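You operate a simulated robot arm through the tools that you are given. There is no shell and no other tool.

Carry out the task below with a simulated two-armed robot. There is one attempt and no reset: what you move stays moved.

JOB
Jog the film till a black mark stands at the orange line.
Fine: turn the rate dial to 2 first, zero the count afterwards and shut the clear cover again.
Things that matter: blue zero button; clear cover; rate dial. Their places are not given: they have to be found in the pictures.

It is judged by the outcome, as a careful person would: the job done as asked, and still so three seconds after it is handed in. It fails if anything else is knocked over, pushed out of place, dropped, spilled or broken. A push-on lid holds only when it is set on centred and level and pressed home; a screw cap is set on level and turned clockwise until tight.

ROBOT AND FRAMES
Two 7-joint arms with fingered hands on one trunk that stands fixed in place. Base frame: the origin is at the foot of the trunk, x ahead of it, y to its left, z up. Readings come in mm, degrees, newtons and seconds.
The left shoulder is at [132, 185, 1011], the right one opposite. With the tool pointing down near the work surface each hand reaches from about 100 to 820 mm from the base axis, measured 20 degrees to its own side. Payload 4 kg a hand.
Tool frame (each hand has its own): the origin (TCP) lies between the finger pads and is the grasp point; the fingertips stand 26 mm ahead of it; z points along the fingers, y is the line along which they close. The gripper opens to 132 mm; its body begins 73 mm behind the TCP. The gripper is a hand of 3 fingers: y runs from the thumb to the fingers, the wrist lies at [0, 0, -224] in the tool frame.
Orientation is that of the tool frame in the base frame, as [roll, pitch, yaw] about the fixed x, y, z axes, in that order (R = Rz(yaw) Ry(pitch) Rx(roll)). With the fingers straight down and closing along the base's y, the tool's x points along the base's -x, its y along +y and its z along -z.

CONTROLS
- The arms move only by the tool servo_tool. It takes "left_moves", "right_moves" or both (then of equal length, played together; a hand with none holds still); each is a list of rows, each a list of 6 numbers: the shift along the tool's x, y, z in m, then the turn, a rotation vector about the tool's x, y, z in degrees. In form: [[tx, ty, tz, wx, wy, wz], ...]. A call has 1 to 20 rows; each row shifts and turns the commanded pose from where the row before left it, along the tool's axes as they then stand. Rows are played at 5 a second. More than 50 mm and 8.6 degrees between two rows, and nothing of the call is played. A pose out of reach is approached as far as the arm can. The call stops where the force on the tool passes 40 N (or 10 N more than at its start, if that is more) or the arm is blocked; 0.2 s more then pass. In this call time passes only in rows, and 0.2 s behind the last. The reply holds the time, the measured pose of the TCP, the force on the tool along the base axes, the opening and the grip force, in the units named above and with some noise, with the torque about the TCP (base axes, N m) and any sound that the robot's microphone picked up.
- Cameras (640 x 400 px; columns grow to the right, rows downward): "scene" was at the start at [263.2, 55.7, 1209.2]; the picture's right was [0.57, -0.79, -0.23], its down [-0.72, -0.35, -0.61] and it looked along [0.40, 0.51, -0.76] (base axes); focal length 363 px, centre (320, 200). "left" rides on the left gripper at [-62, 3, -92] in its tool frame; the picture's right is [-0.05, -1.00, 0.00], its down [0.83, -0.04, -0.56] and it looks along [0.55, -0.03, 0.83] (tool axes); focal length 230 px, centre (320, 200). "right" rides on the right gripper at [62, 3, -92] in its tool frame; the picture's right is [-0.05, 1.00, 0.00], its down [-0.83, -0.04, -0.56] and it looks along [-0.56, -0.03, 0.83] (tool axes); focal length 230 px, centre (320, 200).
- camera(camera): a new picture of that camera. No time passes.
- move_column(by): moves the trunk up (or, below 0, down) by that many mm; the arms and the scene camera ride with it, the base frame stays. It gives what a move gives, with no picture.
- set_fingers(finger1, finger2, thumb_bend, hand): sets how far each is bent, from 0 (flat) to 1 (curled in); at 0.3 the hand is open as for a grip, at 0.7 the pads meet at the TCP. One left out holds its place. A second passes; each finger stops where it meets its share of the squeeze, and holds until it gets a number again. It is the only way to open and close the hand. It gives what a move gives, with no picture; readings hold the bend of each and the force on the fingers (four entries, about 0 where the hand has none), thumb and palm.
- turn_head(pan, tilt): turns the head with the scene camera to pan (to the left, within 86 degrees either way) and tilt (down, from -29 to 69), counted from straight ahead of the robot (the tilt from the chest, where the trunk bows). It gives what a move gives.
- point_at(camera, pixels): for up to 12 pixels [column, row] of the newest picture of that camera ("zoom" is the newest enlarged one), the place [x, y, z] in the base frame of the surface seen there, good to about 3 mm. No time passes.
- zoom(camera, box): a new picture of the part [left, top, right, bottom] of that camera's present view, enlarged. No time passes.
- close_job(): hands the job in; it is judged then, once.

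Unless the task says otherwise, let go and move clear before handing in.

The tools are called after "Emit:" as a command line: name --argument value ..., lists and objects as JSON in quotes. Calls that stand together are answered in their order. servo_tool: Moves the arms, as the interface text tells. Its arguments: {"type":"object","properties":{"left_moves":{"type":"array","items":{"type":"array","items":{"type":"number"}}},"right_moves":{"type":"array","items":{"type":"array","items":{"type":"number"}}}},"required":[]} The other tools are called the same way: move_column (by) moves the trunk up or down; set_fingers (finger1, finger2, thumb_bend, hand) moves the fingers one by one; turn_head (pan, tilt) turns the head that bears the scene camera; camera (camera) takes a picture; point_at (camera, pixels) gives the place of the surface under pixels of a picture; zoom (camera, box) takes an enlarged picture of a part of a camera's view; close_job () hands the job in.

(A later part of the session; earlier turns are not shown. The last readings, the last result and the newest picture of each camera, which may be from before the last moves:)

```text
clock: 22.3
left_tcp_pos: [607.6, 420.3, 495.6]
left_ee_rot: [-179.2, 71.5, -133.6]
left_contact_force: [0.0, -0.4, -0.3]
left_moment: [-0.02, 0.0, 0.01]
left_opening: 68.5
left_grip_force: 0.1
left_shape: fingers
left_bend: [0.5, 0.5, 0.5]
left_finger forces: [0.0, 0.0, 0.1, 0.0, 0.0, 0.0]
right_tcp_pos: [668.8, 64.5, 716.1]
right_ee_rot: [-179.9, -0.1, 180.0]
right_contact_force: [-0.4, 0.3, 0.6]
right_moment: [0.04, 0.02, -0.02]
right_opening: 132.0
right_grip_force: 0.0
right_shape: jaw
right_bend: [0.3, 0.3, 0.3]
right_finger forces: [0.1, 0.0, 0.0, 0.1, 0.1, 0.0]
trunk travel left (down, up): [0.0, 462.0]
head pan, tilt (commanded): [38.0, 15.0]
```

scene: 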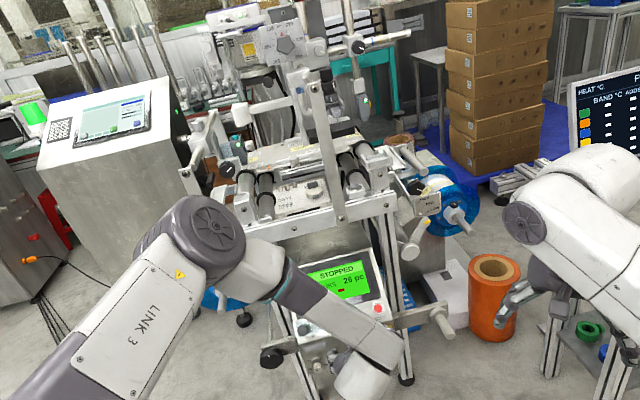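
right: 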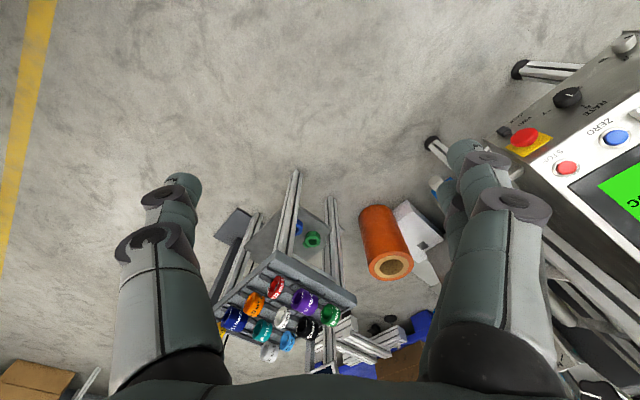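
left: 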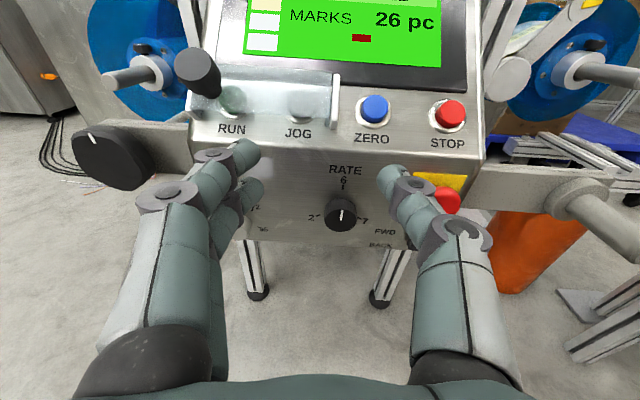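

Pose [608,420,496], pitch 71.5°, is solidly in reach. Approaching to about 50 mm short of the dial along the finger axis.

Emit:
servo_tool --left_moves '[[-0.0025, -0.0121, 0.0226, 0, 0, 0], [-0.0025, -0.0121, 0.0226, 0, 0, 0]]'

Emit:
camera --camera "left"

Emit:
zoom --camera "left" --box '[220, 80, 440, 218]'

```text
clock: 22.9
left_tcp_pos: [655.2, 434.3, 486.2]
left_ee_rot: [-179.2, 71.4, -133.7]
left_contact_force: [0.0, 0.0, 0.3]
left_moment: [0.0, 0.0, 0.02]
left_opening: 68.5
left_grip_force: 0.1
left_shape: fingers
left_bend: [0.5, 0.5, 0.5]
left_finger forces: [0.1, 0.1, 0.2, 0.0, 0.0, 0.1]
right_tcp_pos: [669.8, 65.2, 716.1]
right_ee_rot: [179.9, -0.1, -179.9]
right_contact_force: [-0.6, 0.8, -0.8]
right_moment: [0.02, 0.01, -0.01]
right_opening: 132.2
right_grip_force: 0.0
right_shape: jaw
right_bend: [0.3, 0.3, 0.3]
right_finger forces: [0.1, 0.0, 0.0, 0.1, 0.0, 0.0]
trunk travel left (down, up): [0.0, 462.0]
head pan, tilt (commanded): [38.0, 15.0]
```

```text
taken
```

left: 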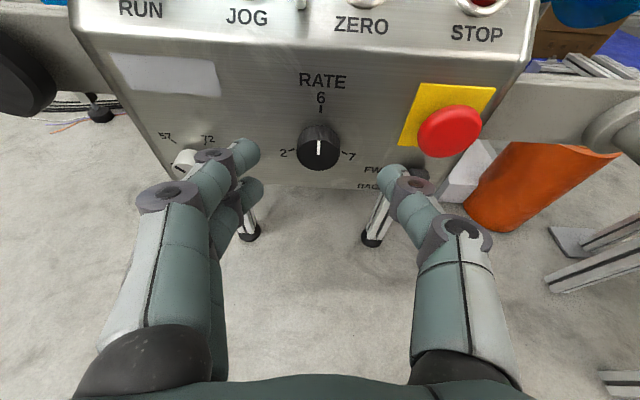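

```text
2.90 times, centred on (330, 149) of left
```

zoom: 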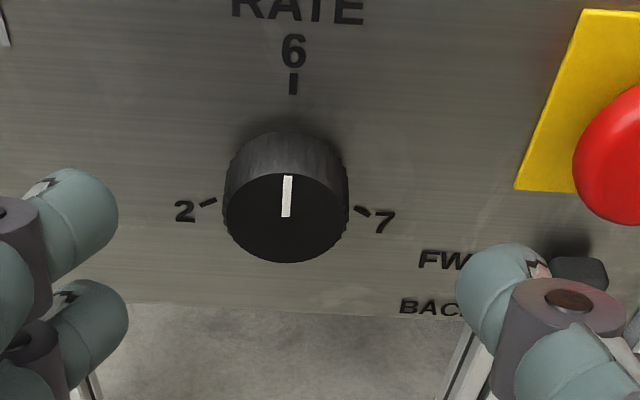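

The dial is clear in view at zoom (286,197), pointer up at 6, with 2 at the left and 7 at the right. I'll measure the dial and ticks precisely and narrow the fingers a bit.

Emit:
point_at --camera "zoom" --pixels '[[208, 202], [361, 211], [293, 85], [286, 218], [240, 218], [335, 218], [286, 180], [286, 255], [580, 268], [500, 290], [85, 215], [620, 160]]'

Emit:
set_fingers --hand "left" --finger1 0.56 --finger2 0.56 --thumb_bend 0.56

Emit:
camera --camera "left"

```text
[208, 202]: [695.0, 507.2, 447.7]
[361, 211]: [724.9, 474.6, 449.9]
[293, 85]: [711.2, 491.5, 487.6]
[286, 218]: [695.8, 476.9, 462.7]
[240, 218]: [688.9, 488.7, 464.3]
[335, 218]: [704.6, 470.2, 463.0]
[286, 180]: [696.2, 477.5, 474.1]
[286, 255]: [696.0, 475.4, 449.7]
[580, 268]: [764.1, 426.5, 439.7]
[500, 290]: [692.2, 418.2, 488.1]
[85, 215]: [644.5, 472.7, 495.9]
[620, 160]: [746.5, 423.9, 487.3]
```

```text
clock: 23.9
left_tcp_pos: [656.1, 434.1, 486.3]
left_ee_rot: [-179.1, 71.4, -133.6]
left_contact_force: [0.2, 0.9, 0.0]
left_moment: [-0.02, 0.0, -0.01]
left_opening: 48.4
left_grip_force: 0.0
left_shape: fingers
left_bend: [0.56, 0.56, 0.56]
left_finger forces: [0.0, 0.1, 0.0, 0.0, 0.1, 0.1]
right_tcp_pos: [668.7, 65.2, 716.9]
right_ee_rot: [179.9, -0.2, -180.0]
right_contact_force: [-0.3, -0.4, -0.5]
right_moment: [0.02, 0.0, 0.01]
right_opening: 131.9
right_grip_force: 0.1
right_shape: jaw
right_bend: [0.3, 0.3, 0.3]
right_finger forces: [0.1, 0.1, 0.1, 0.1, 0.0, 0.0]
trunk travel left (down, up): [0.0, 462.0]
head pan, tilt (commanded): [38.0, 15.0]
```

```text
taken
```

left: 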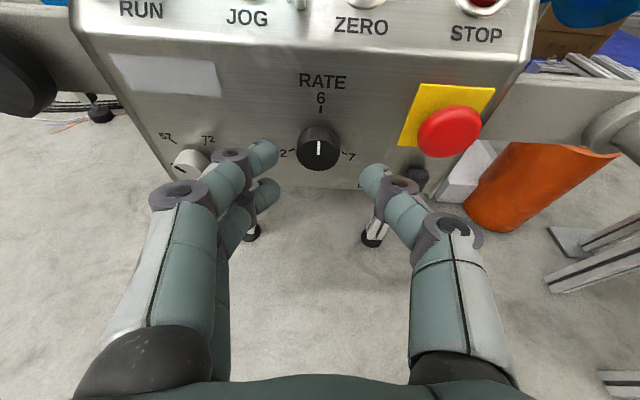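

The dial's front centre is [696,477,463], wall ~20 mm behind; 2 lies ~122° counterclockwise from 6. I'll advance along the finger axis in small steps.

Emit:
servo_tool --left_moves '[[0, 0, 0.015, 0, 0, 0], [0, 0, 0.015, 0, 0, 0]]'

Emit:
camera --camera "left"

```text
clock: 24.5
left_tcp_pos: [676.1, 454.5, 476.0]
left_ee_rot: [-179.3, 71.5, -133.7]
left_contact_force: [-0.1, -0.1, -0.5]
left_moment: [0.02, 0.03, 0.01]
left_opening: 48.4
left_grip_force: 0.0
left_shape: fingers
left_bend: [0.56, 0.56, 0.56]
left_finger forces: [0.1, 0.0, 0.1, 0.0, 0.0, 0.0]
right_tcp_pos: [670.2, 64.3, 716.7]
right_ee_rot: [179.9, -0.1, 179.9]
right_contact_force: [0.4, -0.9, 0.8]
right_moment: [0.02, 0.03, 0.04]
right_opening: 132.0
right_grip_force: 0.0
right_shape: jaw
right_bend: [0.3, 0.3, 0.3]
right_finger forces: [0.1, 0.0, 0.0, 0.0, 0.0, 0.0]
trunk travel left (down, up): [0.0, 462.0]
head pan, tilt (commanded): [38.0, 15.0]
```

```text
taken
```

left: 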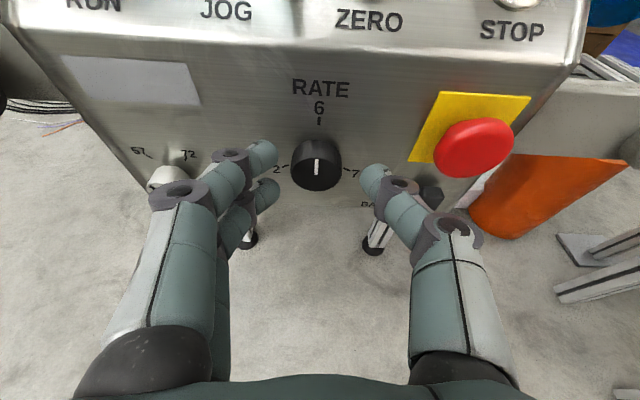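

Well centred: the knob sits between thumb and fingers. Continuing 20 mm.

Emit:
servo_tool --left_moves '[[0, 0, 0.01, 0, 0, 0], [0, 0, 0.01, 0, 0, 0]]'

Emit:
zoom --camera "left" --box '[160, 60, 520, 285]'

```text
clock: 25.1
left_tcp_pos: [686.9, 465.8, 469.5]
left_ee_rot: [-179.4, 71.3, -134.0]
left_contact_force: [-13.0, -11.3, 2.4]
left_moment: [0.13, -0.08, 0.6]
left_opening: 47.8
left_grip_force: 8.6
left_shape: fingers
left_bend: [0.59, 0.56, 0.56]
left_finger forces: [17.7, 0.0, 0.1, 0.0, 0.0, 0.0]
right_tcp_pos: [668.0, 64.6, 718.2]
right_ee_rot: [180.0, 0.0, -179.9]
right_contact_force: [1.3, -0.4, -0.2]
right_moment: [-0.02, -0.01, -0.01]
right_opening: 131.9
right_grip_force: 0.0
right_shape: jaw
right_bend: [0.3, 0.3, 0.3]
right_finger forces: [0.0, 0.0, 0.0, 0.0, 0.0, 0.1]
trunk travel left (down, up): [0.0, 462.0]
head pan, tilt (commanded): [38.0, 15.0]
```

```text
1.78 times, centred on (340, 172) of left
```

zoom: 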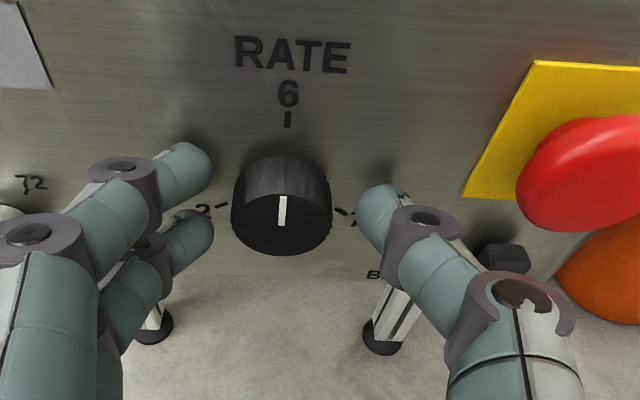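

Finger 1 just touched the panel (17.7 N) since the hand tilts down; the knob is centred between the fingertips at zoom (283,205). I'll back off 3 mm and close on it.

Emit:
servo_tool --left_moves '[[0, 0, -0.003, 0, 0, 0]]'

Emit:
set_fingers --hand "left" --finger1 0.66 --finger2 0.66 --thumb_bend 0.66

Emit:
zoom --camera "left" --box '[160, 60, 520, 285]'

```text
clock: 25.5
left_tcp_pos: [687.1, 466.5, 470.9]
left_ee_rot: [-179.3, 71.3, -133.8]
left_contact_force: [-7.7, -7.6, -3.7]
left_moment: [-0.17, -0.04, 0.33]
left_opening: 48.2
left_grip_force: 4.2
left_shape: fingers
left_bend: [0.58, 0.56, 0.56]
left_finger forces: [10.2, 0.0, 0.1, 0.1, 0.1, 0.1]
right_tcp_pos: [669.6, 65.2, 716.2]
right_ee_rot: [-180.0, 0.0, -180.0]
right_contact_force: [-0.3, 0.3, -0.3]
right_moment: [0.0, -0.01, 0.0]
right_opening: 131.7
right_grip_force: 0.1
right_shape: jaw
right_bend: [0.3, 0.3, 0.3]
right_finger forces: [0.0, 0.0, 0.1, 0.1, 0.1, 0.1]
trunk travel left (down, up): [0.0, 462.0]
head pan, tilt (commanded): [38.0, 15.0]
```

```text
clock: 26.5
left_tcp_pos: [688.2, 466.3, 471.9]
left_ee_rot: [-179.3, 71.6, -133.6]
left_contact_force: [0.1, 2.6, -0.3]
left_moment: [0.01, 0.0, -0.01]
left_opening: 26.6
left_grip_force: 4.8
left_shape: fingers
left_bend: [0.64, 0.61, 0.64]
left_finger forces: [2.2, 4.3, 0.0, 0.0, 3.9, 0.0]
right_tcp_pos: [670.0, 65.4, 717.0]
right_ee_rot: [179.9, -0.1, 180.0]
right_contact_force: [0.1, -0.7, 0.6]
right_moment: [-0.06, -0.02, 0.03]
right_opening: 132.0
right_grip_force: 0.1
right_shape: jaw
right_bend: [0.3, 0.3, 0.3]
right_finger forces: [0.0, 0.0, 0.0, 0.0, 0.0, 0.0]
trunk travel left (down, up): [0.0, 462.0]
head pan, tilt (commanded): [38.0, 15.0]
```

```text
1.78 times, centred on (340, 172) of left
```

zoom: 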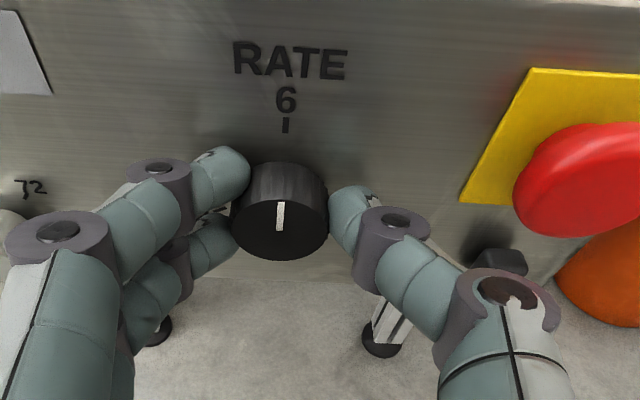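

The fingers hold the knob lightly (2–4 N each). I'll squeeze a bit more and try a first 24° counterclockwise turn about the dial's own axis.

Emit:
set_fingers --hand "left" --finger1 0.7 --finger2 0.69 --thumb_bend 0.7

Emit:
servo_tool --left_moves '[[0.0001, 0.00125, 0, 2.54, 0, -7.58], [0.0001, 0.00125, 0, 2.54, 0, -7.58], [0.0001, 0.00125, 0, 2.54, 0, -7.58]]'

Emit:
zoom --camera "left" --box '[160, 60, 520, 285]'

```text
clock: 27.5
left_tcp_pos: [688.6, 466.6, 471.6]
left_ee_rot: [-179.2, 71.5, -133.6]
left_contact_force: [3.4, 3.7, 0.6]
left_moment: [0.01, -0.03, 0.03]
left_opening: 25.5
left_grip_force: 9.6
left_shape: fingers
left_bend: [0.64, 0.62, 0.65]
left_finger forces: [4.8, 5.5, 0.0, 0.1, 8.8, 0.1]
right_tcp_pos: [668.4, 64.6, 715.8]
right_ee_rot: [-180.0, 0.0, -179.9]
right_contact_force: [-0.3, -0.2, -0.5]
right_moment: [-0.01, 0.0, -0.02]
right_opening: 131.9
right_grip_force: 0.0
right_shape: jaw
right_bend: [0.3, 0.3, 0.3]
right_finger forces: [0.0, 0.0, 0.0, 0.1, 0.0, 0.0]
trunk travel left (down, up): [0.0, 462.0]
head pan, tilt (commanded): [38.0, 15.0]
```

```text
clock: 28.3
left_tcp_pos: [686.7, 466.1, 488.3]
left_ee_rot: [-127.9, 59.6, -84.3]
left_contact_force: [-9.6, 7.3, -2.0]
left_moment: [0.15, 0.33, 0.26]
left_opening: 6.1
left_grip_force: 6.3
left_shape: fingers
left_bend: [0.7, 0.57, 0.7]
left_finger forces: [0.0, 12.2, 0.0, 0.0, 0.0, 0.1]
left hand out of reach, approached as far as the arm can: row 3
right_tcp_pos: [668.2, 65.0, 716.7]
right_ee_rot: [-179.9, 0.0, -180.0]
right_contact_force: [-0.7, 0.3, 0.8]
right_moment: [0.02, -0.03, -0.01]
right_opening: 131.9
right_grip_force: 0.1
right_shape: jaw
right_bend: [0.3, 0.3, 0.3]
right_finger forces: [0.0, 0.1, 0.1, 0.1, 0.0, 0.0]
trunk travel left (down, up): [0.0, 462.0]
head pan, tilt (commanded): [38.0, 15.0]
```

```text
1.78 times, centred on (340, 172) of left
```

zoom: 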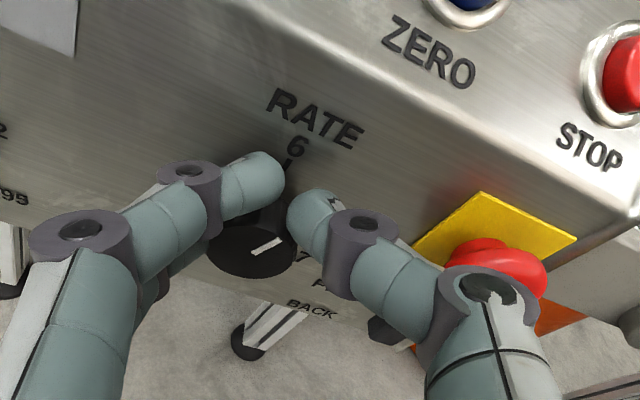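

Row 3 ran out of reach, and the hand slipped upward off the knob, dragging it clockwise (pointer now at zoom (265,245), towards 7). No harm done; I'll open slightly and withdraw along the finger axis, keeping the thumb away from the E-stop.

Emit:
set_fingers --hand "left" --finger1 0.58 --finger2 0.54 --thumb_bend 0.6

Emit:
servo_tool --left_moves '[[0, 0, -0.01, 0, 0, 0], [0, 0, -0.015, 0, 0, 0], [0, 0, -0.015, 0, 0, 0]]'

Emit:
camera --camera "left"

```text
clock: 29.3
left_tcp_pos: [689.6, 464.0, 488.2]
left_ee_rot: [-127.7, 59.6, -84.4]
left_contact_force: [-3.1, -4.9, -0.6]
left_moment: [-0.06, 0.04, 0.09]
left_opening: 35.5
left_grip_force: 3.0
left_shape: fingers
left_bend: [0.6, 0.53, 0.6]
left_finger forces: [4.8, 1.0, 0.0, 0.1, 0.1, 0.0]
right_tcp_pos: [668.8, 64.9, 716.8]
right_ee_rot: [180.0, -0.2, 179.9]
right_contact_force: [1.0, 0.6, -0.7]
right_moment: [0.01, -0.03, 0.02]
right_opening: 131.9
right_grip_force: 0.1
right_shape: jaw
right_bend: [0.3, 0.3, 0.3]
right_finger forces: [0.0, 0.0, 0.1, 0.0, 0.1, 0.1]
trunk travel left (down, up): [0.0, 462.0]
head pan, tilt (commanded): [38.0, 15.0]
```

```text
clock: 30.1
left_tcp_pos: [665.3, 437.4, 513.6]
left_ee_rot: [-125.5, 59.8, -83.7]
left_contact_force: [0.8, -0.1, 0.0]
left_moment: [0.0, -0.01, 0.0]
left_opening: 39.1
left_grip_force: 0.1
left_shape: fingers
left_bend: [0.57, 0.54, 0.6]
left_finger forces: [0.0, 0.0, 0.0, 0.0, 0.0, 0.0]
left hand out of reach, approached as far as the arm can: row 1, 2
right_tcp_pos: [668.7, 64.0, 715.4]
right_ee_rot: [179.9, -0.1, -180.0]
right_contact_force: [0.8, -0.7, 0.2]
right_moment: [0.0, -0.01, 0.01]
right_opening: 131.9
right_grip_force: 0.0
right_shape: jaw
right_bend: [0.3, 0.3, 0.3]
right_finger forces: [0.0, 0.1, 0.0, 0.1, 0.0, 0.0]
trunk travel left (down, up): [0.0, 462.0]
head pan, tilt (commanded): [38.0, 15.0]
```

```text
taken
```

left: 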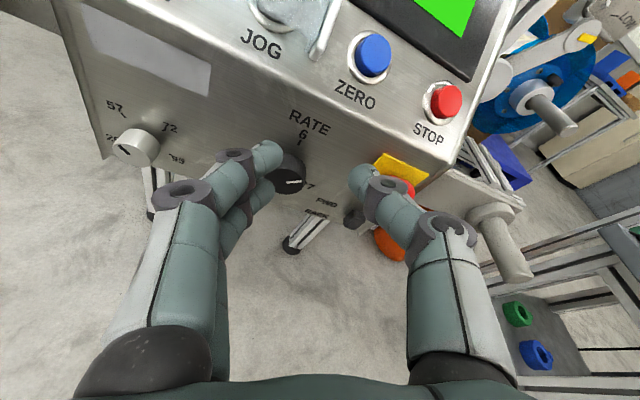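

Withdrawn safely. I'll zoom on the dial to see its pointer now.

Emit:
zoom --camera "left" --box '[230, 90, 390, 250]'

Emit:
zoom --camera "scene" --box '[240, 180, 440, 305]'

```text
2.50 times, centred on (310, 170) of left
```

zoom: 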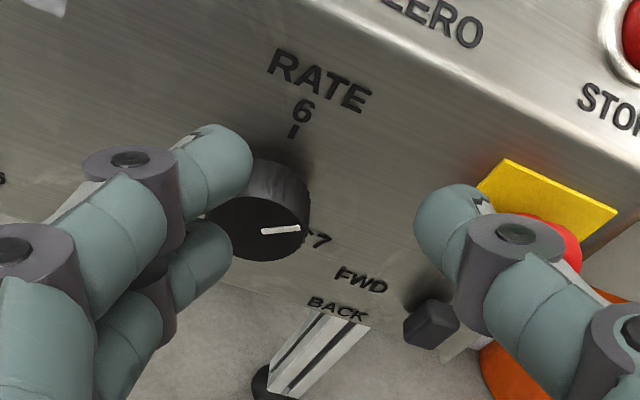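

```text
3.20 times, centred on (340, 242) of scene
```

zoom: 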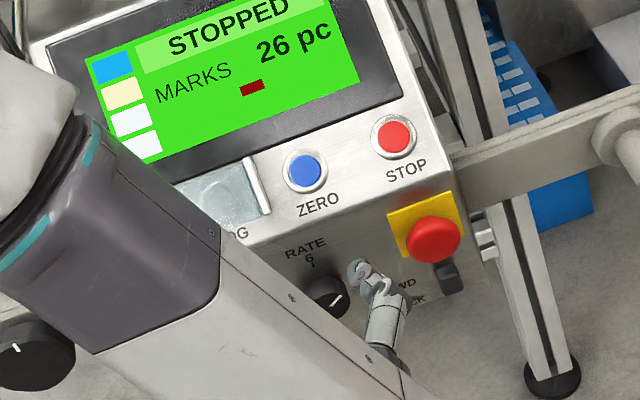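

The pointer now stands towards 7, so the dial must go counterclockwise past 6 to 2. I'll back off, restore the square orientation, and test in free air how far the hand can roll about its own axis at a gentler tilt.

Emit:
servo_tool --left_moves '[[0, 0, -0.015, 0, 0, 0], [0, 0, -0.01, 0, 0, 0], [0, 0, 0, -2.8, 1.1, 7.6], [0, 0, 0, -2.8, 1.1, 7.6], [0, 0, 0, -2.8, 1.1, 7.6]]'

```text
clock: 31.3
left_tcp_pos: [643.7, 422.4, 519.8]
left_ee_rot: [179.6, 68.0, -134.9]
left_contact_force: [0.1, -0.7, -0.1]
left_moment: [-0.01, 0.04, 0.0]
left_opening: 39.1
left_grip_force: 0.1
left_shape: fingers
left_bend: [0.57, 0.54, 0.6]
left_finger forces: [0.0, 0.0, 0.0, 0.0, 0.0, 0.0]
right_tcp_pos: [668.9, 64.2, 715.5]
right_ee_rot: [180.0, -0.1, -179.9]
right_contact_force: [0.5, 0.3, 0.1]
right_moment: [-0.03, 0.03, -0.04]
right_opening: 131.9
right_grip_force: 0.1
right_shape: jaw
right_bend: [0.3, 0.3, 0.3]
right_finger forces: [0.0, 0.1, 0.0, 0.0, 0.1, 0.1]
trunk travel left (down, up): [0.0, 462.0]
head pan, tilt (commanded): [38.0, 15.0]
```

In reach at pitch 68°. Lowering to the dial's axis at stand-off and testing roll about the finger axis.

Emit:
servo_tool --left_moves '[[0.01, 0, 0.003, 0, 0, 0], [0.01, 0, 0.003, 0, 0, 0], [0, 0, 0, 0, 0, 8], [0, 0, 0, 0, 0, 8], [0, 0, 0, 0, 0, 8]]'

Emit:
servo_tool --left_moves '[[0, 0, 0, 0, 0, 8], [0, 0, 0, 0, 0, 8], [0, 0, 0, 0, 0, 8]]'

```text
clock: 32.5
left_tcp_pos: [643.3, 422.9, 499.0]
left_ee_rot: [134.5, 57.8, 175.4]
left_contact_force: [-0.4, 0.4, 0.3]
left_moment: [-0.03, 0.0, 0.03]
left_opening: 39.4
left_grip_force: 0.1
left_shape: fingers
left_bend: [0.57, 0.54, 0.6]
left_finger forces: [0.1, 0.0, 0.0, 0.0, 0.0, 0.0]
right_tcp_pos: [668.7, 66.2, 716.2]
right_ee_rot: [180.0, -0.1, -180.0]
right_contact_force: [-0.4, -0.3, -0.4]
right_moment: [0.0, 0.01, -0.03]
right_opening: 131.8
right_grip_force: 0.1
right_shape: jaw
right_bend: [0.3, 0.3, 0.3]
right_finger forces: [0.0, 0.1, 0.0, 0.0, 0.0, 0.0]
trunk travel left (down, up): [0.0, 462.0]
head pan, tilt (commanded): [38.0, 15.0]
```

```text
clock: 33.3
left_tcp_pos: [643.0, 421.2, 499.3]
left_ee_rot: [118.3, 38.3, 154.1]
left_contact_force: [-0.5, -0.4, 0.4]
left_moment: [0.04, 0.01, -0.01]
left_opening: 39.0
left_grip_force: 0.2
left_shape: fingers
left_bend: [0.57, 0.54, 0.6]
left_finger forces: [0.0, 0.0, 0.1, 0.0, 0.1, 0.1]
right_tcp_pos: [669.0, 65.5, 717.0]
right_ee_rot: [179.9, -0.1, -180.0]
right_contact_force: [-1.2, 1.1, 0.3]
right_moment: [-0.02, 0.0, -0.02]
right_opening: 132.1
right_grip_force: 0.0
right_shape: jaw
right_bend: [0.3, 0.3, 0.3]
right_finger forces: [0.0, 0.0, 0.0, 0.0, 0.0, 0.0]
trunk travel left (down, up): [0.0, 462.0]
head pan, tilt (commanded): [38.0, 15.0]
```

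Roll +48° works with the hand staying put. Testing up to +72°, then a look.

Emit:
servo_tool --left_moves '[[0, 0, 0, 0, 0, 8], [0, 0, 0, 0, 0, 8], [0, 0, 0, 0, 0, 8]]'

Emit:
camera --camera "left"

```text
clock: 34.1
left_tcp_pos: [642.7, 421.8, 499.1]
left_ee_rot: [112.8, 16.6, 142.4]
left_contact_force: [-0.3, 0.4, -0.2]
left_moment: [0.01, -0.04, -0.01]
left_opening: 39.1
left_grip_force: 0.0
left_shape: fingers
left_bend: [0.57, 0.54, 0.6]
left_finger forces: [0.1, 0.0, 0.0, 0.0, 0.1, 0.0]
right_tcp_pos: [668.4, 64.6, 716.8]
right_ee_rot: [180.0, 0.0, -180.0]
right_contact_force: [0.6, 0.0, 0.6]
right_moment: [-0.01, 0.01, -0.01]
right_opening: 131.9
right_grip_force: 0.1
right_shape: jaw
right_bend: [0.3, 0.3, 0.3]
right_finger forces: [0.1, 0.1, 0.0, 0.0, 0.0, 0.0]
trunk travel left (down, up): [0.0, 462.0]
head pan, tilt (commanded): [38.0, 15.0]
```

```text
taken
```

left: 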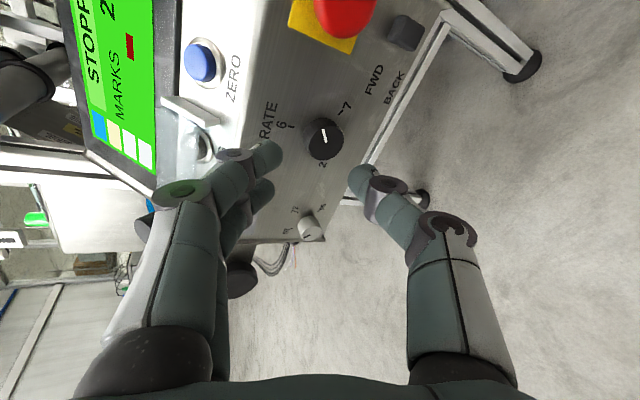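

Roll +72° is fine too; from here the dial is at (325,138). I'll zoom to read the pointer, then settle at +45° roll for the grip so both sides get enough of the knob.

Emit:
zoom --camera "left" --box '[250, 70, 400, 195]'

Emit:
servo_tool --left_moves '[[0, 0, 0, 0, 0, -8], [0, 0, 0, 0, 0, -8], [0, 0, 0, 0, 0, -8], [0, 0, 0, 0, 0, -3]]'

Emit:
set_fingers --hand "left" --finger1 0.55 --finger2 0.55 --thumb_bend 0.55

```text
3.20 times, centred on (325, 132) of left
```

zoom: 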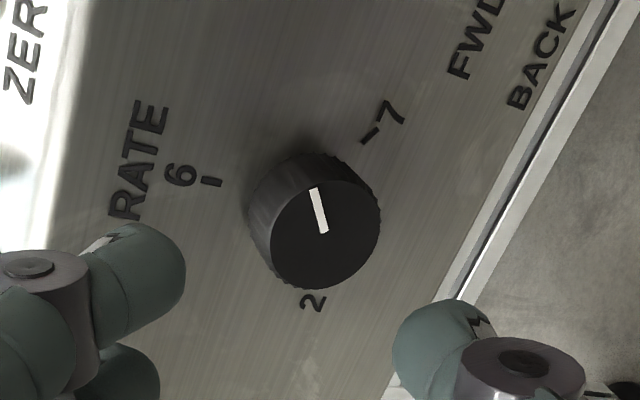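

```text
clock: 35.1
left_tcp_pos: [642.8, 421.2, 499.7]
left_ee_rot: [119.7, 41.1, 156.1]
left_contact_force: [0.5, 0.3, -0.4]
left_moment: [-0.04, 0.02, -0.02]
left_opening: 39.0
left_grip_force: 0.0
left_shape: fingers
left_bend: [0.57, 0.54, 0.6]
left_finger forces: [0.1, 0.0, 0.0, 0.0, 0.1, 0.1]
right_tcp_pos: [670.8, 65.2, 715.1]
right_ee_rot: [-180.0, -0.2, -180.0]
right_contact_force: [0.0, -1.5, 0.0]
right_moment: [0.02, -0.03, -0.01]
right_opening: 132.0
right_grip_force: 0.0
right_shape: jaw
right_bend: [0.3, 0.3, 0.3]
right_finger forces: [0.0, 0.0, 0.0, 0.0, 0.0, 0.0]
trunk travel left (down, up): [0.0, 462.0]
head pan, tilt (commanded): [38.0, 15.0]
```

```text
clock: 36.1
left_tcp_pos: [643.1, 422.8, 499.6]
left_ee_rot: [119.6, 41.0, 155.9]
left_contact_force: [-0.5, 0.0, 0.0]
left_moment: [-0.01, 0.02, 0.0]
left_opening: 50.4
left_grip_force: 0.1
left_shape: fingers
left_bend: [0.55, 0.55, 0.55]
left_finger forces: [0.1, 0.0, 0.0, 0.0, 0.0, 0.0]
right_tcp_pos: [669.5, 65.3, 716.9]
right_ee_rot: [-179.9, -0.1, -179.9]
right_contact_force: [-0.3, 0.5, 0.3]
right_moment: [0.01, 0.05, -0.01]
right_opening: 131.8
right_grip_force: 0.0
right_shape: jaw
right_bend: [0.3, 0.3, 0.3]
right_finger forces: [0.0, 0.0, 0.0, 0.1, 0.1, 0.1]
trunk travel left (down, up): [0.0, 462.0]
head pan, tilt (commanded): [38.0, 15.0]
```

The pointer sits about halfway between 6 and 7, so the dial turns freely without snapping; it needs ~180° counterclockwise. Advancing onto the knob at +45° roll.

Emit:
servo_tool --left_moves '[[0, 0, 0.02, 0, 0, 0], [0, 0, 0.02, 0, 0, 0], [0, 0, 0.01, 0, 0, 0]]'

Emit:
camera --camera "left"

```text
clock: 36.9
left_tcp_pos: [676.5, 455.4, 479.6]
left_ee_rot: [119.7, 40.9, 156.0]
left_contact_force: [0.2, -0.2, 0.4]
left_moment: [-0.02, -0.01, 0.01]
left_opening: 50.6
left_grip_force: 0.0
left_shape: fingers
left_bend: [0.55, 0.55, 0.55]
left_finger forces: [0.0, 0.0, 0.1, 0.0, 0.1, 0.0]
right_tcp_pos: [670.0, 64.6, 715.2]
right_ee_rot: [-180.0, 0.0, -180.0]
right_contact_force: [0.7, 0.1, 0.7]
right_moment: [0.0, -0.04, 0.02]
right_opening: 132.0
right_grip_force: 0.1
right_shape: jaw
right_bend: [0.3, 0.3, 0.3]
right_finger forces: [0.0, 0.0, 0.0, 0.0, 0.0, 0.1]
trunk travel left (down, up): [0.0, 462.0]
head pan, tilt (commanded): [38.0, 15.0]
```

```text
taken
```

left: 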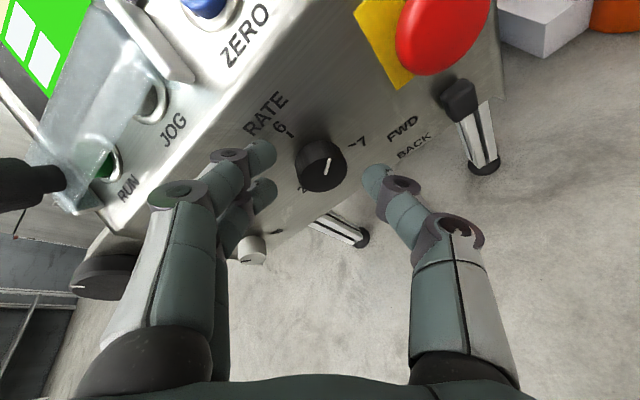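

Knob at (322,165) is centred between the fingertips and thumb. Final advance 14 mm, then close.

Emit:
servo_tool --left_moves '[[0, 0, 0.005, 0, 0, 0], [0, 0, 0.005, 0, 0, 0], [0, 0, 0.003, 0, 0, 0]]'

Emit:
set_fingers --hand "left" --finger1 0.68 --finger2 0.68 --thumb_bend 0.7

Emit:
zoom --camera "left" --box '[180, 80, 460, 255]'

```text
clock: 37.7
left_tcp_pos: [681.7, 461.3, 476.8]
left_ee_rot: [119.7, 40.9, 156.1]
left_contact_force: [-22.4, -16.3, 8.7]
left_moment: [0.66, -0.6, 0.49]
left_opening: 49.9
left_grip_force: 13.4
left_shape: fingers
left_bend: [0.62, 0.55, 0.55]
left_finger forces: [26.7, 0.0, 0.1, 0.0, 0.1, 0.0]
right_tcp_pos: [667.2, 63.1, 718.9]
right_ee_rot: [179.9, 0.0, 180.0]
right_contact_force: [0.2, 0.1, 0.5]
right_moment: [-0.01, -0.03, -0.01]
right_opening: 131.9
right_grip_force: 0.2
right_shape: jaw
right_bend: [0.3, 0.3, 0.3]
right_finger forces: [0.1, 0.1, 0.0, 0.0, 0.1, 0.0]
trunk travel left (down, up): [0.0, 462.0]
head pan, tilt (commanded): [38.0, 15.0]
```

```text
clock: 38.7
left_tcp_pos: [684.3, 463.1, 475.8]
left_ee_rot: [119.6, 40.9, 156.0]
left_contact_force: [7.3, -7.3, -1.2]
left_moment: [-0.15, -0.11, -0.23]
left_opening: 22.5
left_grip_force: 7.3
left_shape: fingers
left_bend: [0.67, 0.63, 0.65]
left_finger forces: [1.4, 3.1, 0.0, 0.0, 11.1, 0.0]
right_tcp_pos: [671.0, 64.3, 715.9]
right_ee_rot: [180.0, -0.1, -179.9]
right_contact_force: [0.2, -0.3, 1.2]
right_moment: [0.01, 0.0, 0.01]
right_opening: 131.9
right_grip_force: 0.1
right_shape: jaw
right_bend: [0.3, 0.3, 0.3]
right_finger forces: [0.1, 0.0, 0.0, 0.1, 0.1, 0.0]
trunk travel left (down, up): [0.0, 462.0]
head pan, tilt (commanded): [38.0, 15.0]
```

```text
2.29 times, centred on (320, 168) of left
```

zoom: 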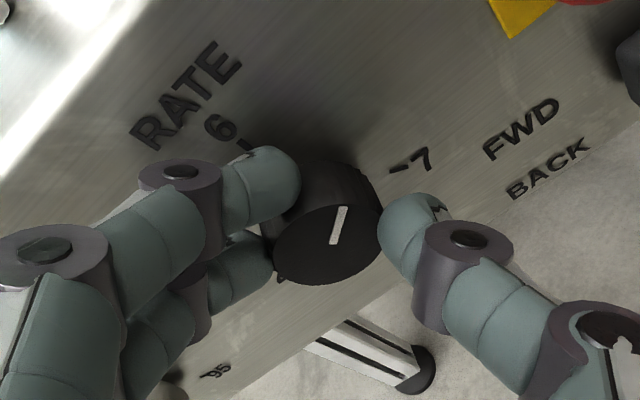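

All three touch the knob (thumb 11 N, fingers 3 and 1 N). Turning counterclockwise 40° about the finger axis, then a look.

Emit:
servo_tool --left_moves '[[0, 0, 0, 0, 0, -8], [0, 0, 0, 0, 0, -8], [0, 0, 0, 0, 0, -8], [0, 0, 0, 0, 0, -8], [0, 0, 0, 0, 0, -8]]'

Emit:
zoom --camera "left" --box '[180, 80, 460, 255]'

```text
clock: 39.9
left_tcp_pos: [683.2, 463.8, 476.6]
left_ee_rot: [167.9, 67.5, -147.4]
left_contact_force: [-1.4, -7.5, 1.3]
left_moment: [-0.07, -0.01, -0.23]
left_opening: 21.8
left_grip_force: 8.9
left_shape: fingers
left_bend: [0.66, 0.62, 0.67]
left_finger forces: [2.0, 4.5, 0.0, 0.1, 11.2, 0.0]
right_tcp_pos: [668.5, 64.9, 715.9]
right_ee_rot: [179.9, -0.2, -179.9]
right_contact_force: [0.5, -0.2, 0.2]
right_moment: [-0.01, 0.02, -0.02]
right_opening: 132.0
right_grip_force: 0.0
right_shape: jaw
right_bend: [0.3, 0.3, 0.3]
right_finger forces: [0.0, 0.1, 0.1, 0.0, 0.0, 0.1]
trunk travel left (down, up): [0.0, 462.0]
head pan, tilt (commanded): [38.0, 15.0]
```

```text
2.29 times, centred on (320, 168) of left
```

zoom: 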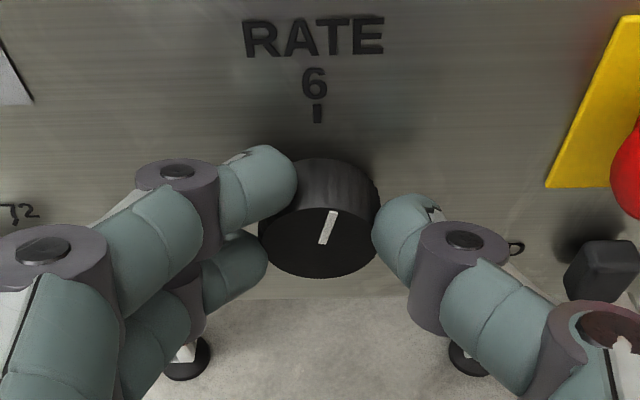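

The knob turned with the hand: pointer now ~20° right of 6 at zoom (328,225). Turning 16° more, then releasing to regrip.

Emit:
servo_tool --left_moves '[[0, 0, 0, 0, 0, -8], [0, 0, 0, 0, 0, -8]]'

Emit:
set_fingers --hand "left" --finger1 0.55 --finger2 0.55 --thumb_bend 0.55

Emit:
servo_tool --left_moves '[[0, 0, -0.015, 0, 0, 0], [0, 0, -0.02, 0, 0, 0], [0, 0, -0.02, 0, 0, 0]]'

Emit:
zoom --camera "left" --box '[180, 60, 460, 235]'

```text
clock: 40.5
left_tcp_pos: [683.8, 463.2, 477.3]
left_ee_rot: [-154.5, 65.7, -106.7]
left_contact_force: [-2.5, -4.0, 2.5]
left_moment: [-0.01, -0.02, -0.16]
left_opening: 21.1
left_grip_force: 9.1
left_shape: fingers
left_bend: [0.66, 0.61, 0.67]
left_finger forces: [2.2, 5.2, 0.0, 0.1, 9.9, 0.0]
right_tcp_pos: [667.7, 65.3, 715.9]
right_ee_rot: [180.0, -0.1, 180.0]
right_contact_force: [0.6, 0.5, 0.1]
right_moment: [-0.01, -0.01, -0.03]
right_opening: 131.7
right_grip_force: 0.1
right_shape: jaw
right_bend: [0.3, 0.3, 0.3]
right_finger forces: [0.1, 0.0, 0.0, 0.0, 0.1, 0.0]
trunk travel left (down, up): [0.0, 462.0]
head pan, tilt (commanded): [38.0, 15.0]
```

```text
clock: 41.5
left_tcp_pos: [683.6, 463.9, 476.1]
left_ee_rot: [-154.7, 65.5, -107.0]
left_contact_force: [0.2, 0.4, 0.7]
left_moment: [0.0, -0.01, 0.0]
left_opening: 50.4
left_grip_force: 0.2
left_shape: fingers
left_bend: [0.55, 0.55, 0.55]
left_finger forces: [0.0, 0.0, 0.1, 0.0, 0.0, 0.0]
right_tcp_pos: [670.0, 64.7, 717.4]
right_ee_rot: [-180.0, 0.0, 180.0]
right_contact_force: [0.8, 0.7, -0.4]
right_moment: [0.0, -0.02, -0.01]
right_opening: 131.9
right_grip_force: 0.0
right_shape: jaw
right_bend: [0.3, 0.3, 0.3]
right_finger forces: [0.0, 0.0, 0.0, 0.0, 0.0, 0.0]
trunk travel left (down, up): [0.0, 462.0]
head pan, tilt (commanded): [38.0, 15.0]
```

```text
clock: 42.3
left_tcp_pos: [646.0, 426.1, 497.7]
left_ee_rot: [-154.6, 65.7, -106.9]
left_contact_force: [-0.7, 0.7, 0.4]
left_moment: [-0.04, -0.04, -0.03]
left_opening: 50.2
left_grip_force: 0.1
left_shape: fingers
left_bend: [0.55, 0.55, 0.55]
left_finger forces: [0.0, 0.0, 0.0, 0.0, 0.0, 0.1]
right_tcp_pos: [669.2, 64.3, 716.2]
right_ee_rot: [180.0, -0.1, -179.9]
right_contact_force: [0.2, 0.1, -0.1]
right_moment: [-0.03, 0.02, 0.02]
right_opening: 131.9
right_grip_force: 0.0
right_shape: jaw
right_bend: [0.3, 0.3, 0.3]
right_finger forces: [0.0, 0.0, 0.0, 0.0, 0.0, 0.0]
trunk travel left (down, up): [0.0, 462.0]
head pan, tilt (commanded): [38.0, 15.0]
```

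```text
2.29 times, centred on (320, 148) of left
```

zoom: 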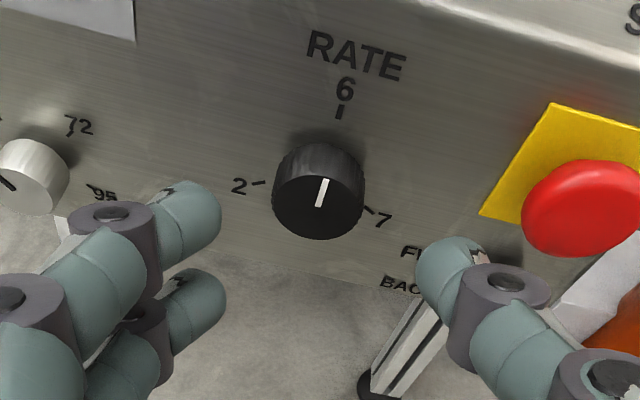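

The pointer is now nearly at 6. I'll check in free air how far negative roll can go (for longer strokes).

Emit:
servo_tool --left_moves '[[0, 0, -0.02, 0, 0, 0], [0, 0, 0, 0, 0, -8], [0, 0, 0, 0, 0, -8], [0, 0, 0, 0, 0, -8]]'

```text
clock: 43.3
left_tcp_pos: [635.4, 413.6, 504.0]
left_ee_rot: [-124.9, 49.3, -72.4]
left_contact_force: [-0.2, 0.7, -0.8]
left_moment: [0.0, 0.01, -0.03]
left_opening: 50.4
left_grip_force: 0.0
left_shape: fingers
left_bend: [0.55, 0.55, 0.55]
left_finger forces: [0.0, 0.0, 0.0, 0.0, 0.1, 0.0]
right_tcp_pos: [669.1, 65.4, 716.0]
right_ee_rot: [180.0, -0.1, 180.0]
right_contact_force: [0.3, 0.3, -0.1]
right_moment: [-0.01, 0.0, 0.0]
right_opening: 131.9
right_grip_force: 0.1
right_shape: jaw
right_bend: [0.3, 0.3, 0.3]
right_finger forces: [0.0, 0.1, 0.0, 0.1, 0.0, 0.1]
trunk travel left (down, up): [0.0, 462.0]
head pan, tilt (commanded): [38.0, 15.0]
```

Roll −35° is fine. Testing further.

Emit:
servo_tool --left_moves '[[0, 0, 0, 0, 0, -8], [0, 0, 0, 0, 0, -8], [0, 0, 0, 0, 0, -8]]'

```text
clock: 44.1
left_tcp_pos: [634.5, 413.8, 504.8]
left_ee_rot: [-115.1, 28.5, -57.0]
left_contact_force: [-0.5, -0.2, -0.3]
left_moment: [-0.03, -0.01, 0.0]
left_opening: 50.7
left_grip_force: 0.0
left_shape: fingers
left_bend: [0.55, 0.55, 0.55]
left_finger forces: [0.1, 0.0, 0.0, 0.1, 0.0, 0.0]
right_tcp_pos: [669.7, 64.8, 716.9]
right_ee_rot: [180.0, -0.1, -180.0]
right_contact_force: [0.5, 0.2, 0.5]
right_moment: [0.03, -0.01, -0.02]
right_opening: 131.6
right_grip_force: 0.0
right_shape: jaw
right_bend: [0.3, 0.3, 0.3]
right_finger forces: [0.1, 0.0, 0.0, 0.0, 0.0, 0.1]
trunk travel left (down, up): [0.0, 462.0]
head pan, tilt (commanded): [38.0, 15.0]
```

Roll −59° works too, so I can take long strokes. Rolling to +40° and going back onto the knob.

Emit:
servo_tool --left_moves '[[0, 0, 0, 0, 0, 8.25], [0, 0, 0, 0, 0, 8.25], [0, 0, 0, 0, 0, 8.25], [0, 0, 0, 0, 0, 8.25], [0, 0, 0, 0, 0, 8.25], [0, 0, 0, 0, 0, 8.25], [0, 0, 0, 0, 0, 8.25], [0, 0, 0, 0, 0, 8.25], [0, 0, 0, 0, 0, 8.25], [0, 0, 0, 0, 0, 8.25], [0, 0, 0, 0, 0, 8.25], [0, 0, 0, 0, 0, 8.25], [0, 0, 0.02, 0, 0, 0], [0, 0, 0.02, 0, 0, 0], [0, 0, 0.02, 0, 0, 0]]'

Emit:
zoom --camera "left" --box '[180, 80, 460, 255]'

```text
clock: 47.3
left_tcp_pos: [674.6, 453.5, 481.0]
left_ee_rot: [122.1, 45.2, 159.6]
left_contact_force: [0.1, 0.0, -0.4]
left_moment: [-0.01, -0.04, 0.01]
left_opening: 50.8
left_grip_force: 0.1
left_shape: fingers
left_bend: [0.55, 0.55, 0.55]
left_finger forces: [0.0, 0.0, 0.0, 0.0, 0.0, 0.1]
right_tcp_pos: [668.5, 64.9, 715.6]
right_ee_rot: [179.9, -0.1, 179.9]
right_contact_force: [-0.2, 0.2, 0.0]
right_moment: [-0.02, 0.01, -0.01]
right_opening: 132.1
right_grip_force: 0.0
right_shape: jaw
right_bend: [0.3, 0.3, 0.3]
right_finger forces: [0.1, 0.1, 0.0, 0.0, 0.0, 0.1]
trunk travel left (down, up): [0.0, 462.0]
head pan, tilt (commanded): [38.0, 15.0]
```

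```text
2.29 times, centred on (320, 168) of left
```

zoom: 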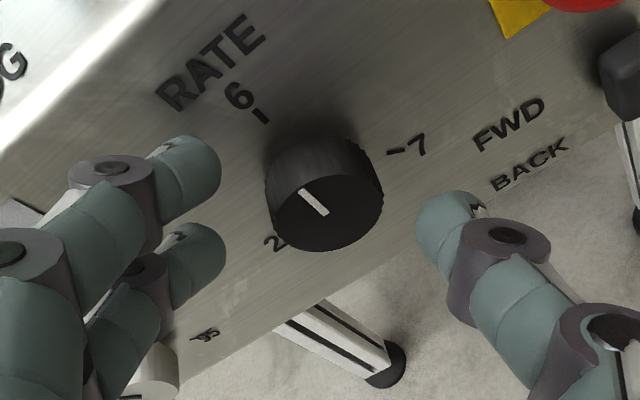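

Aligned well around the knob. Advancing 13 mm, closing, and turning −80°.

Emit:
servo_tool --left_moves '[[0, 0, 0.007, 0, 0, 0], [0, 0, 0.006, 0, 0, 0]]'

Emit:
set_fingers --hand "left" --finger1 0.68 --finger2 0.68 --thumb_bend 0.7

Emit:
servo_tool --left_moves '[[0, 0, 0, 0, 0, -8], [0, 0, 0, 0, 0, -8], [0, 0, 0, 0, 0, -8], [0, 0, 0, 0, 0, -8], [0, 0, 0, 0, 0, -8], [0, 0, 0, 0, 0, -8], [0, 0, 0, 0, 0, -8]]'

Emit:
zoom --camera "left" --box '[180, 80, 460, 255]'

```text
clock: 47.9
left_tcp_pos: [682.4, 462.0, 476.6]
left_ee_rot: [122.1, 45.1, 159.6]
left_contact_force: [-10.4, -6.5, 3.0]
left_moment: [0.27, -0.23, 0.28]
left_opening: 49.9
left_grip_force: 6.1
left_shape: fingers
left_bend: [0.58, 0.55, 0.55]
left_finger forces: [12.2, 0.0, 0.0, 0.0, 0.0, 0.1]
right_tcp_pos: [668.7, 65.7, 717.7]
right_ee_rot: [179.9, 0.1, 179.9]
right_contact_force: [-0.4, 0.4, -0.4]
right_moment: [0.0, 0.02, 0.04]
right_opening: 131.9
right_grip_force: 0.1
right_shape: jaw
right_bend: [0.3, 0.3, 0.3]
right_finger forces: [0.0, 0.0, 0.0, 0.0, 0.0, 0.0]
trunk travel left (down, up): [0.0, 462.0]
head pan, tilt (commanded): [38.0, 15.0]
```

```text
clock: 48.9
left_tcp_pos: [683.1, 460.9, 476.3]
left_ee_rot: [122.1, 45.2, 159.4]
left_contact_force: [0.7, -5.3, 0.5]
left_moment: [-0.12, 0.04, -0.19]
left_opening: 19.2
left_grip_force: 5.9
left_shape: fingers
left_bend: [0.67, 0.63, 0.67]
left_finger forces: [0.9, 2.9, 0.0, 0.0, 8.2, 0.0]
right_tcp_pos: [669.7, 65.6, 716.6]
right_ee_rot: [-179.9, -0.1, 180.0]
right_contact_force: [-0.2, 0.4, -0.1]
right_moment: [0.01, 0.05, 0.0]
right_opening: 131.8
right_grip_force: 0.1
right_shape: jaw
right_bend: [0.3, 0.3, 0.3]
right_finger forces: [0.0, 0.0, 0.0, 0.0, 0.1, 0.0]
trunk travel left (down, up): [0.0, 462.0]
head pan, tilt (commanded): [38.0, 15.0]
```

```text
clock: 50.5
left_tcp_pos: [683.7, 461.1, 478.5]
left_ee_rot: [-145.5, 63.0, -96.9]
left_contact_force: [-8.8, -17.9, 2.1]
left_moment: [-0.12, 0.02, -0.35]
left_opening: 17.5
left_grip_force: 13.5
left_shape: fingers
left_bend: [0.65, 0.63, 0.7]
left_finger forces: [2.4, 5.7, 0.0, 0.0, 19.8, 0.0]
right_tcp_pos: [668.5, 62.6, 717.5]
right_ee_rot: [180.0, 0.0, 180.0]
right_contact_force: [0.0, -0.1, 0.7]
right_moment: [0.02, 0.01, 0.0]
right_opening: 131.8
right_grip_force: 0.1
right_shape: jaw
right_bend: [0.3, 0.3, 0.3]
right_finger forces: [0.0, 0.0, 0.1, 0.1, 0.1, 0.0]
trunk travel left (down, up): [0.0, 462.0]
head pan, tilt (commanded): [38.0, 15.0]
```

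```text
2.29 times, centred on (320, 168) of left
```

zoom: 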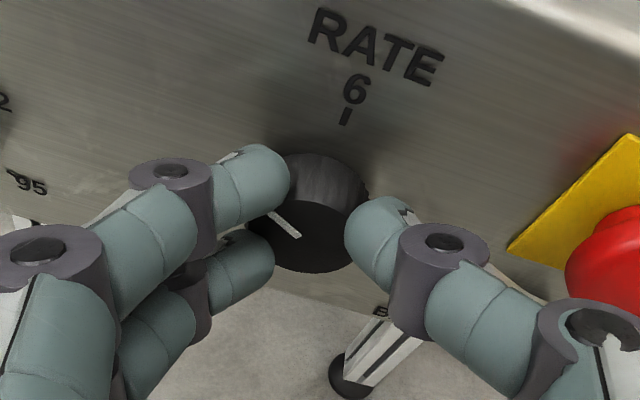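

Pointer is now well counterclockwise of 6. Continuing another 24°.

Emit:
servo_tool --left_moves '[[0, 0, 0, 0, 0, -8], [0, 0, 0, 0, 0, -8], [0, 0, 0, 0, 0, -8]]'

Emit:
zoom --camera "left" --box '[180, 80, 460, 255]'

```text
clock: 51.3
left_tcp_pos: [681.8, 464.2, 479.4]
left_ee_rot: [-121.8, 45.4, -67.9]
left_contact_force: [-8.6, -2.8, 9.6]
left_moment: [0.09, 0.05, 0.05]
left_opening: 17.0
left_grip_force: 9.9
left_shape: fingers
left_bend: [0.66, 0.63, 0.69]
left_finger forces: [3.1, 7.2, 0.0, 0.1, 10.1, 0.0]
right_tcp_pos: [668.8, 63.8, 717.5]
right_ee_rot: [-180.0, -0.1, 179.9]
right_contact_force: [-0.3, -1.0, -0.3]
right_moment: [-0.01, 0.0, 0.01]
right_opening: 132.1
right_grip_force: 0.0
right_shape: jaw
right_bend: [0.3, 0.3, 0.3]
right_finger forces: [0.0, 0.1, 0.0, 0.0, 0.0, 0.0]
trunk travel left (down, up): [0.0, 462.0]
head pan, tilt (commanded): [38.0, 15.0]
```

```text
2.29 times, centred on (320, 168) of left
```

zoom: 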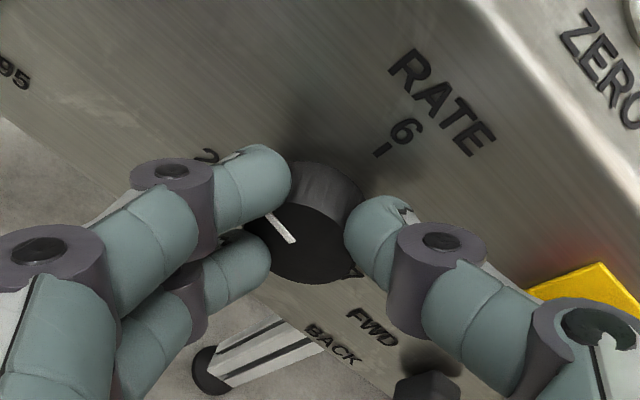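

Still turning with the hand. 16° more, then release, withdraw and read the pointer.

Emit:
servo_tool --left_moves '[[0, 0, 0, 0, 0, -8], [0, 0, 0, 0, 0, -8]]'

Emit:
set_fingers --hand "left" --finger1 0.55 --finger2 0.55 --thumb_bend 0.55

Emit:
servo_tool --left_moves '[[0, 0, -0.015, 0, 0, 0], [0, 0, -0.02, 0, 0, 0], [0, 0, -0.02, 0, 0, 0], [0, 0, -0.02, 0, 0, 0]]'

Emit:
zoom --camera "left" --box '[180, 60, 460, 235]'

```text
clock: 51.9
left_tcp_pos: [681.3, 463.6, 479.6]
left_ee_rot: [-115.5, 31.3, -58.0]
left_contact_force: [-14.6, 9.6, 12.5]
left_moment: [0.41, -0.02, 0.27]
left_opening: 17.4
left_grip_force: 12.7
left_shape: fingers
left_bend: [0.65, 0.62, 0.7]
left_finger forces: [10.0, 4.8, 0.0, 0.0, 11.0, 0.0]
right_tcp_pos: [668.4, 65.6, 717.6]
right_ee_rot: [-180.0, 0.2, 180.0]
right_contact_force: [-1.2, 0.2, 0.5]
right_moment: [-0.01, -0.01, 0.0]
right_opening: 131.9
right_grip_force: 0.1
right_shape: jaw
right_bend: [0.3, 0.3, 0.3]
right_finger forces: [0.1, 0.1, 0.0, 0.0, 0.0, 0.0]
trunk travel left (down, up): [0.0, 462.0]
head pan, tilt (commanded): [38.0, 15.0]
```

```text
clock: 52.9
left_tcp_pos: [682.9, 459.4, 477.3]
left_ee_rot: [-116.0, 31.3, -58.8]
left_contact_force: [-5.9, -14.0, -0.1]
left_moment: [0.22, -0.1, -0.44]
left_opening: 47.3
left_grip_force: 7.3
left_shape: fingers
left_bend: [0.55, 0.55, 0.57]
left_finger forces: [0.0, 0.1, 0.1, 0.0, 14.9, 0.1]
right_tcp_pos: [667.7, 63.9, 716.1]
right_ee_rot: [-180.0, -0.1, 180.0]
right_contact_force: [0.5, 0.3, -0.1]
right_moment: [0.01, 0.04, -0.01]
right_opening: 132.1
right_grip_force: 0.1
right_shape: jaw
right_bend: [0.3, 0.3, 0.3]
right_finger forces: [0.0, 0.0, 0.0, 0.0, 0.1, 0.1]
trunk travel left (down, up): [0.0, 462.0]
head pan, tilt (commanded): [38.0, 15.0]
```

```text
clock: 53.9
left_tcp_pos: [633.4, 412.2, 504.4]
left_ee_rot: [-115.8, 31.4, -58.6]
left_contact_force: [-0.1, -0.8, 0.0]
left_moment: [-0.01, 0.01, -0.02]
left_opening: 50.6
left_grip_force: 0.1
left_shape: fingers
left_bend: [0.55, 0.55, 0.55]
left_finger forces: [0.1, 0.0, 0.0, 0.0, 0.1, 0.0]
right_tcp_pos: [668.2, 64.5, 717.1]
right_ee_rot: [180.0, -0.1, -180.0]
right_contact_force: [-0.2, -0.6, 0.0]
right_moment: [0.02, 0.02, 0.01]
right_opening: 132.0
right_grip_force: 0.1
right_shape: jaw
right_bend: [0.3, 0.3, 0.3]
right_finger forces: [0.0, 0.0, 0.0, 0.0, 0.0, 0.0]
trunk travel left (down, up): [0.0, 462.0]
head pan, tilt (commanded): [38.0, 15.0]
```

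```text
2.29 times, centred on (320, 148) of left
```

zoom: 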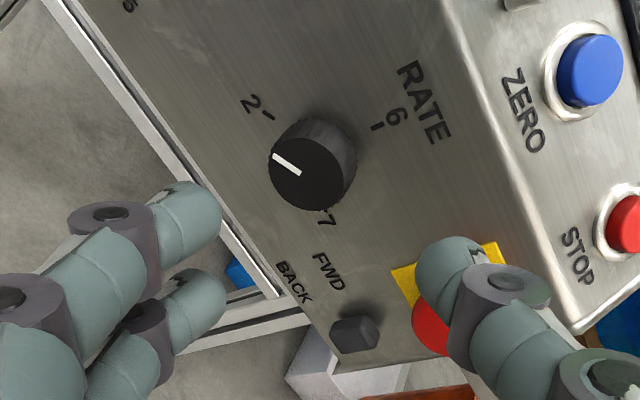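

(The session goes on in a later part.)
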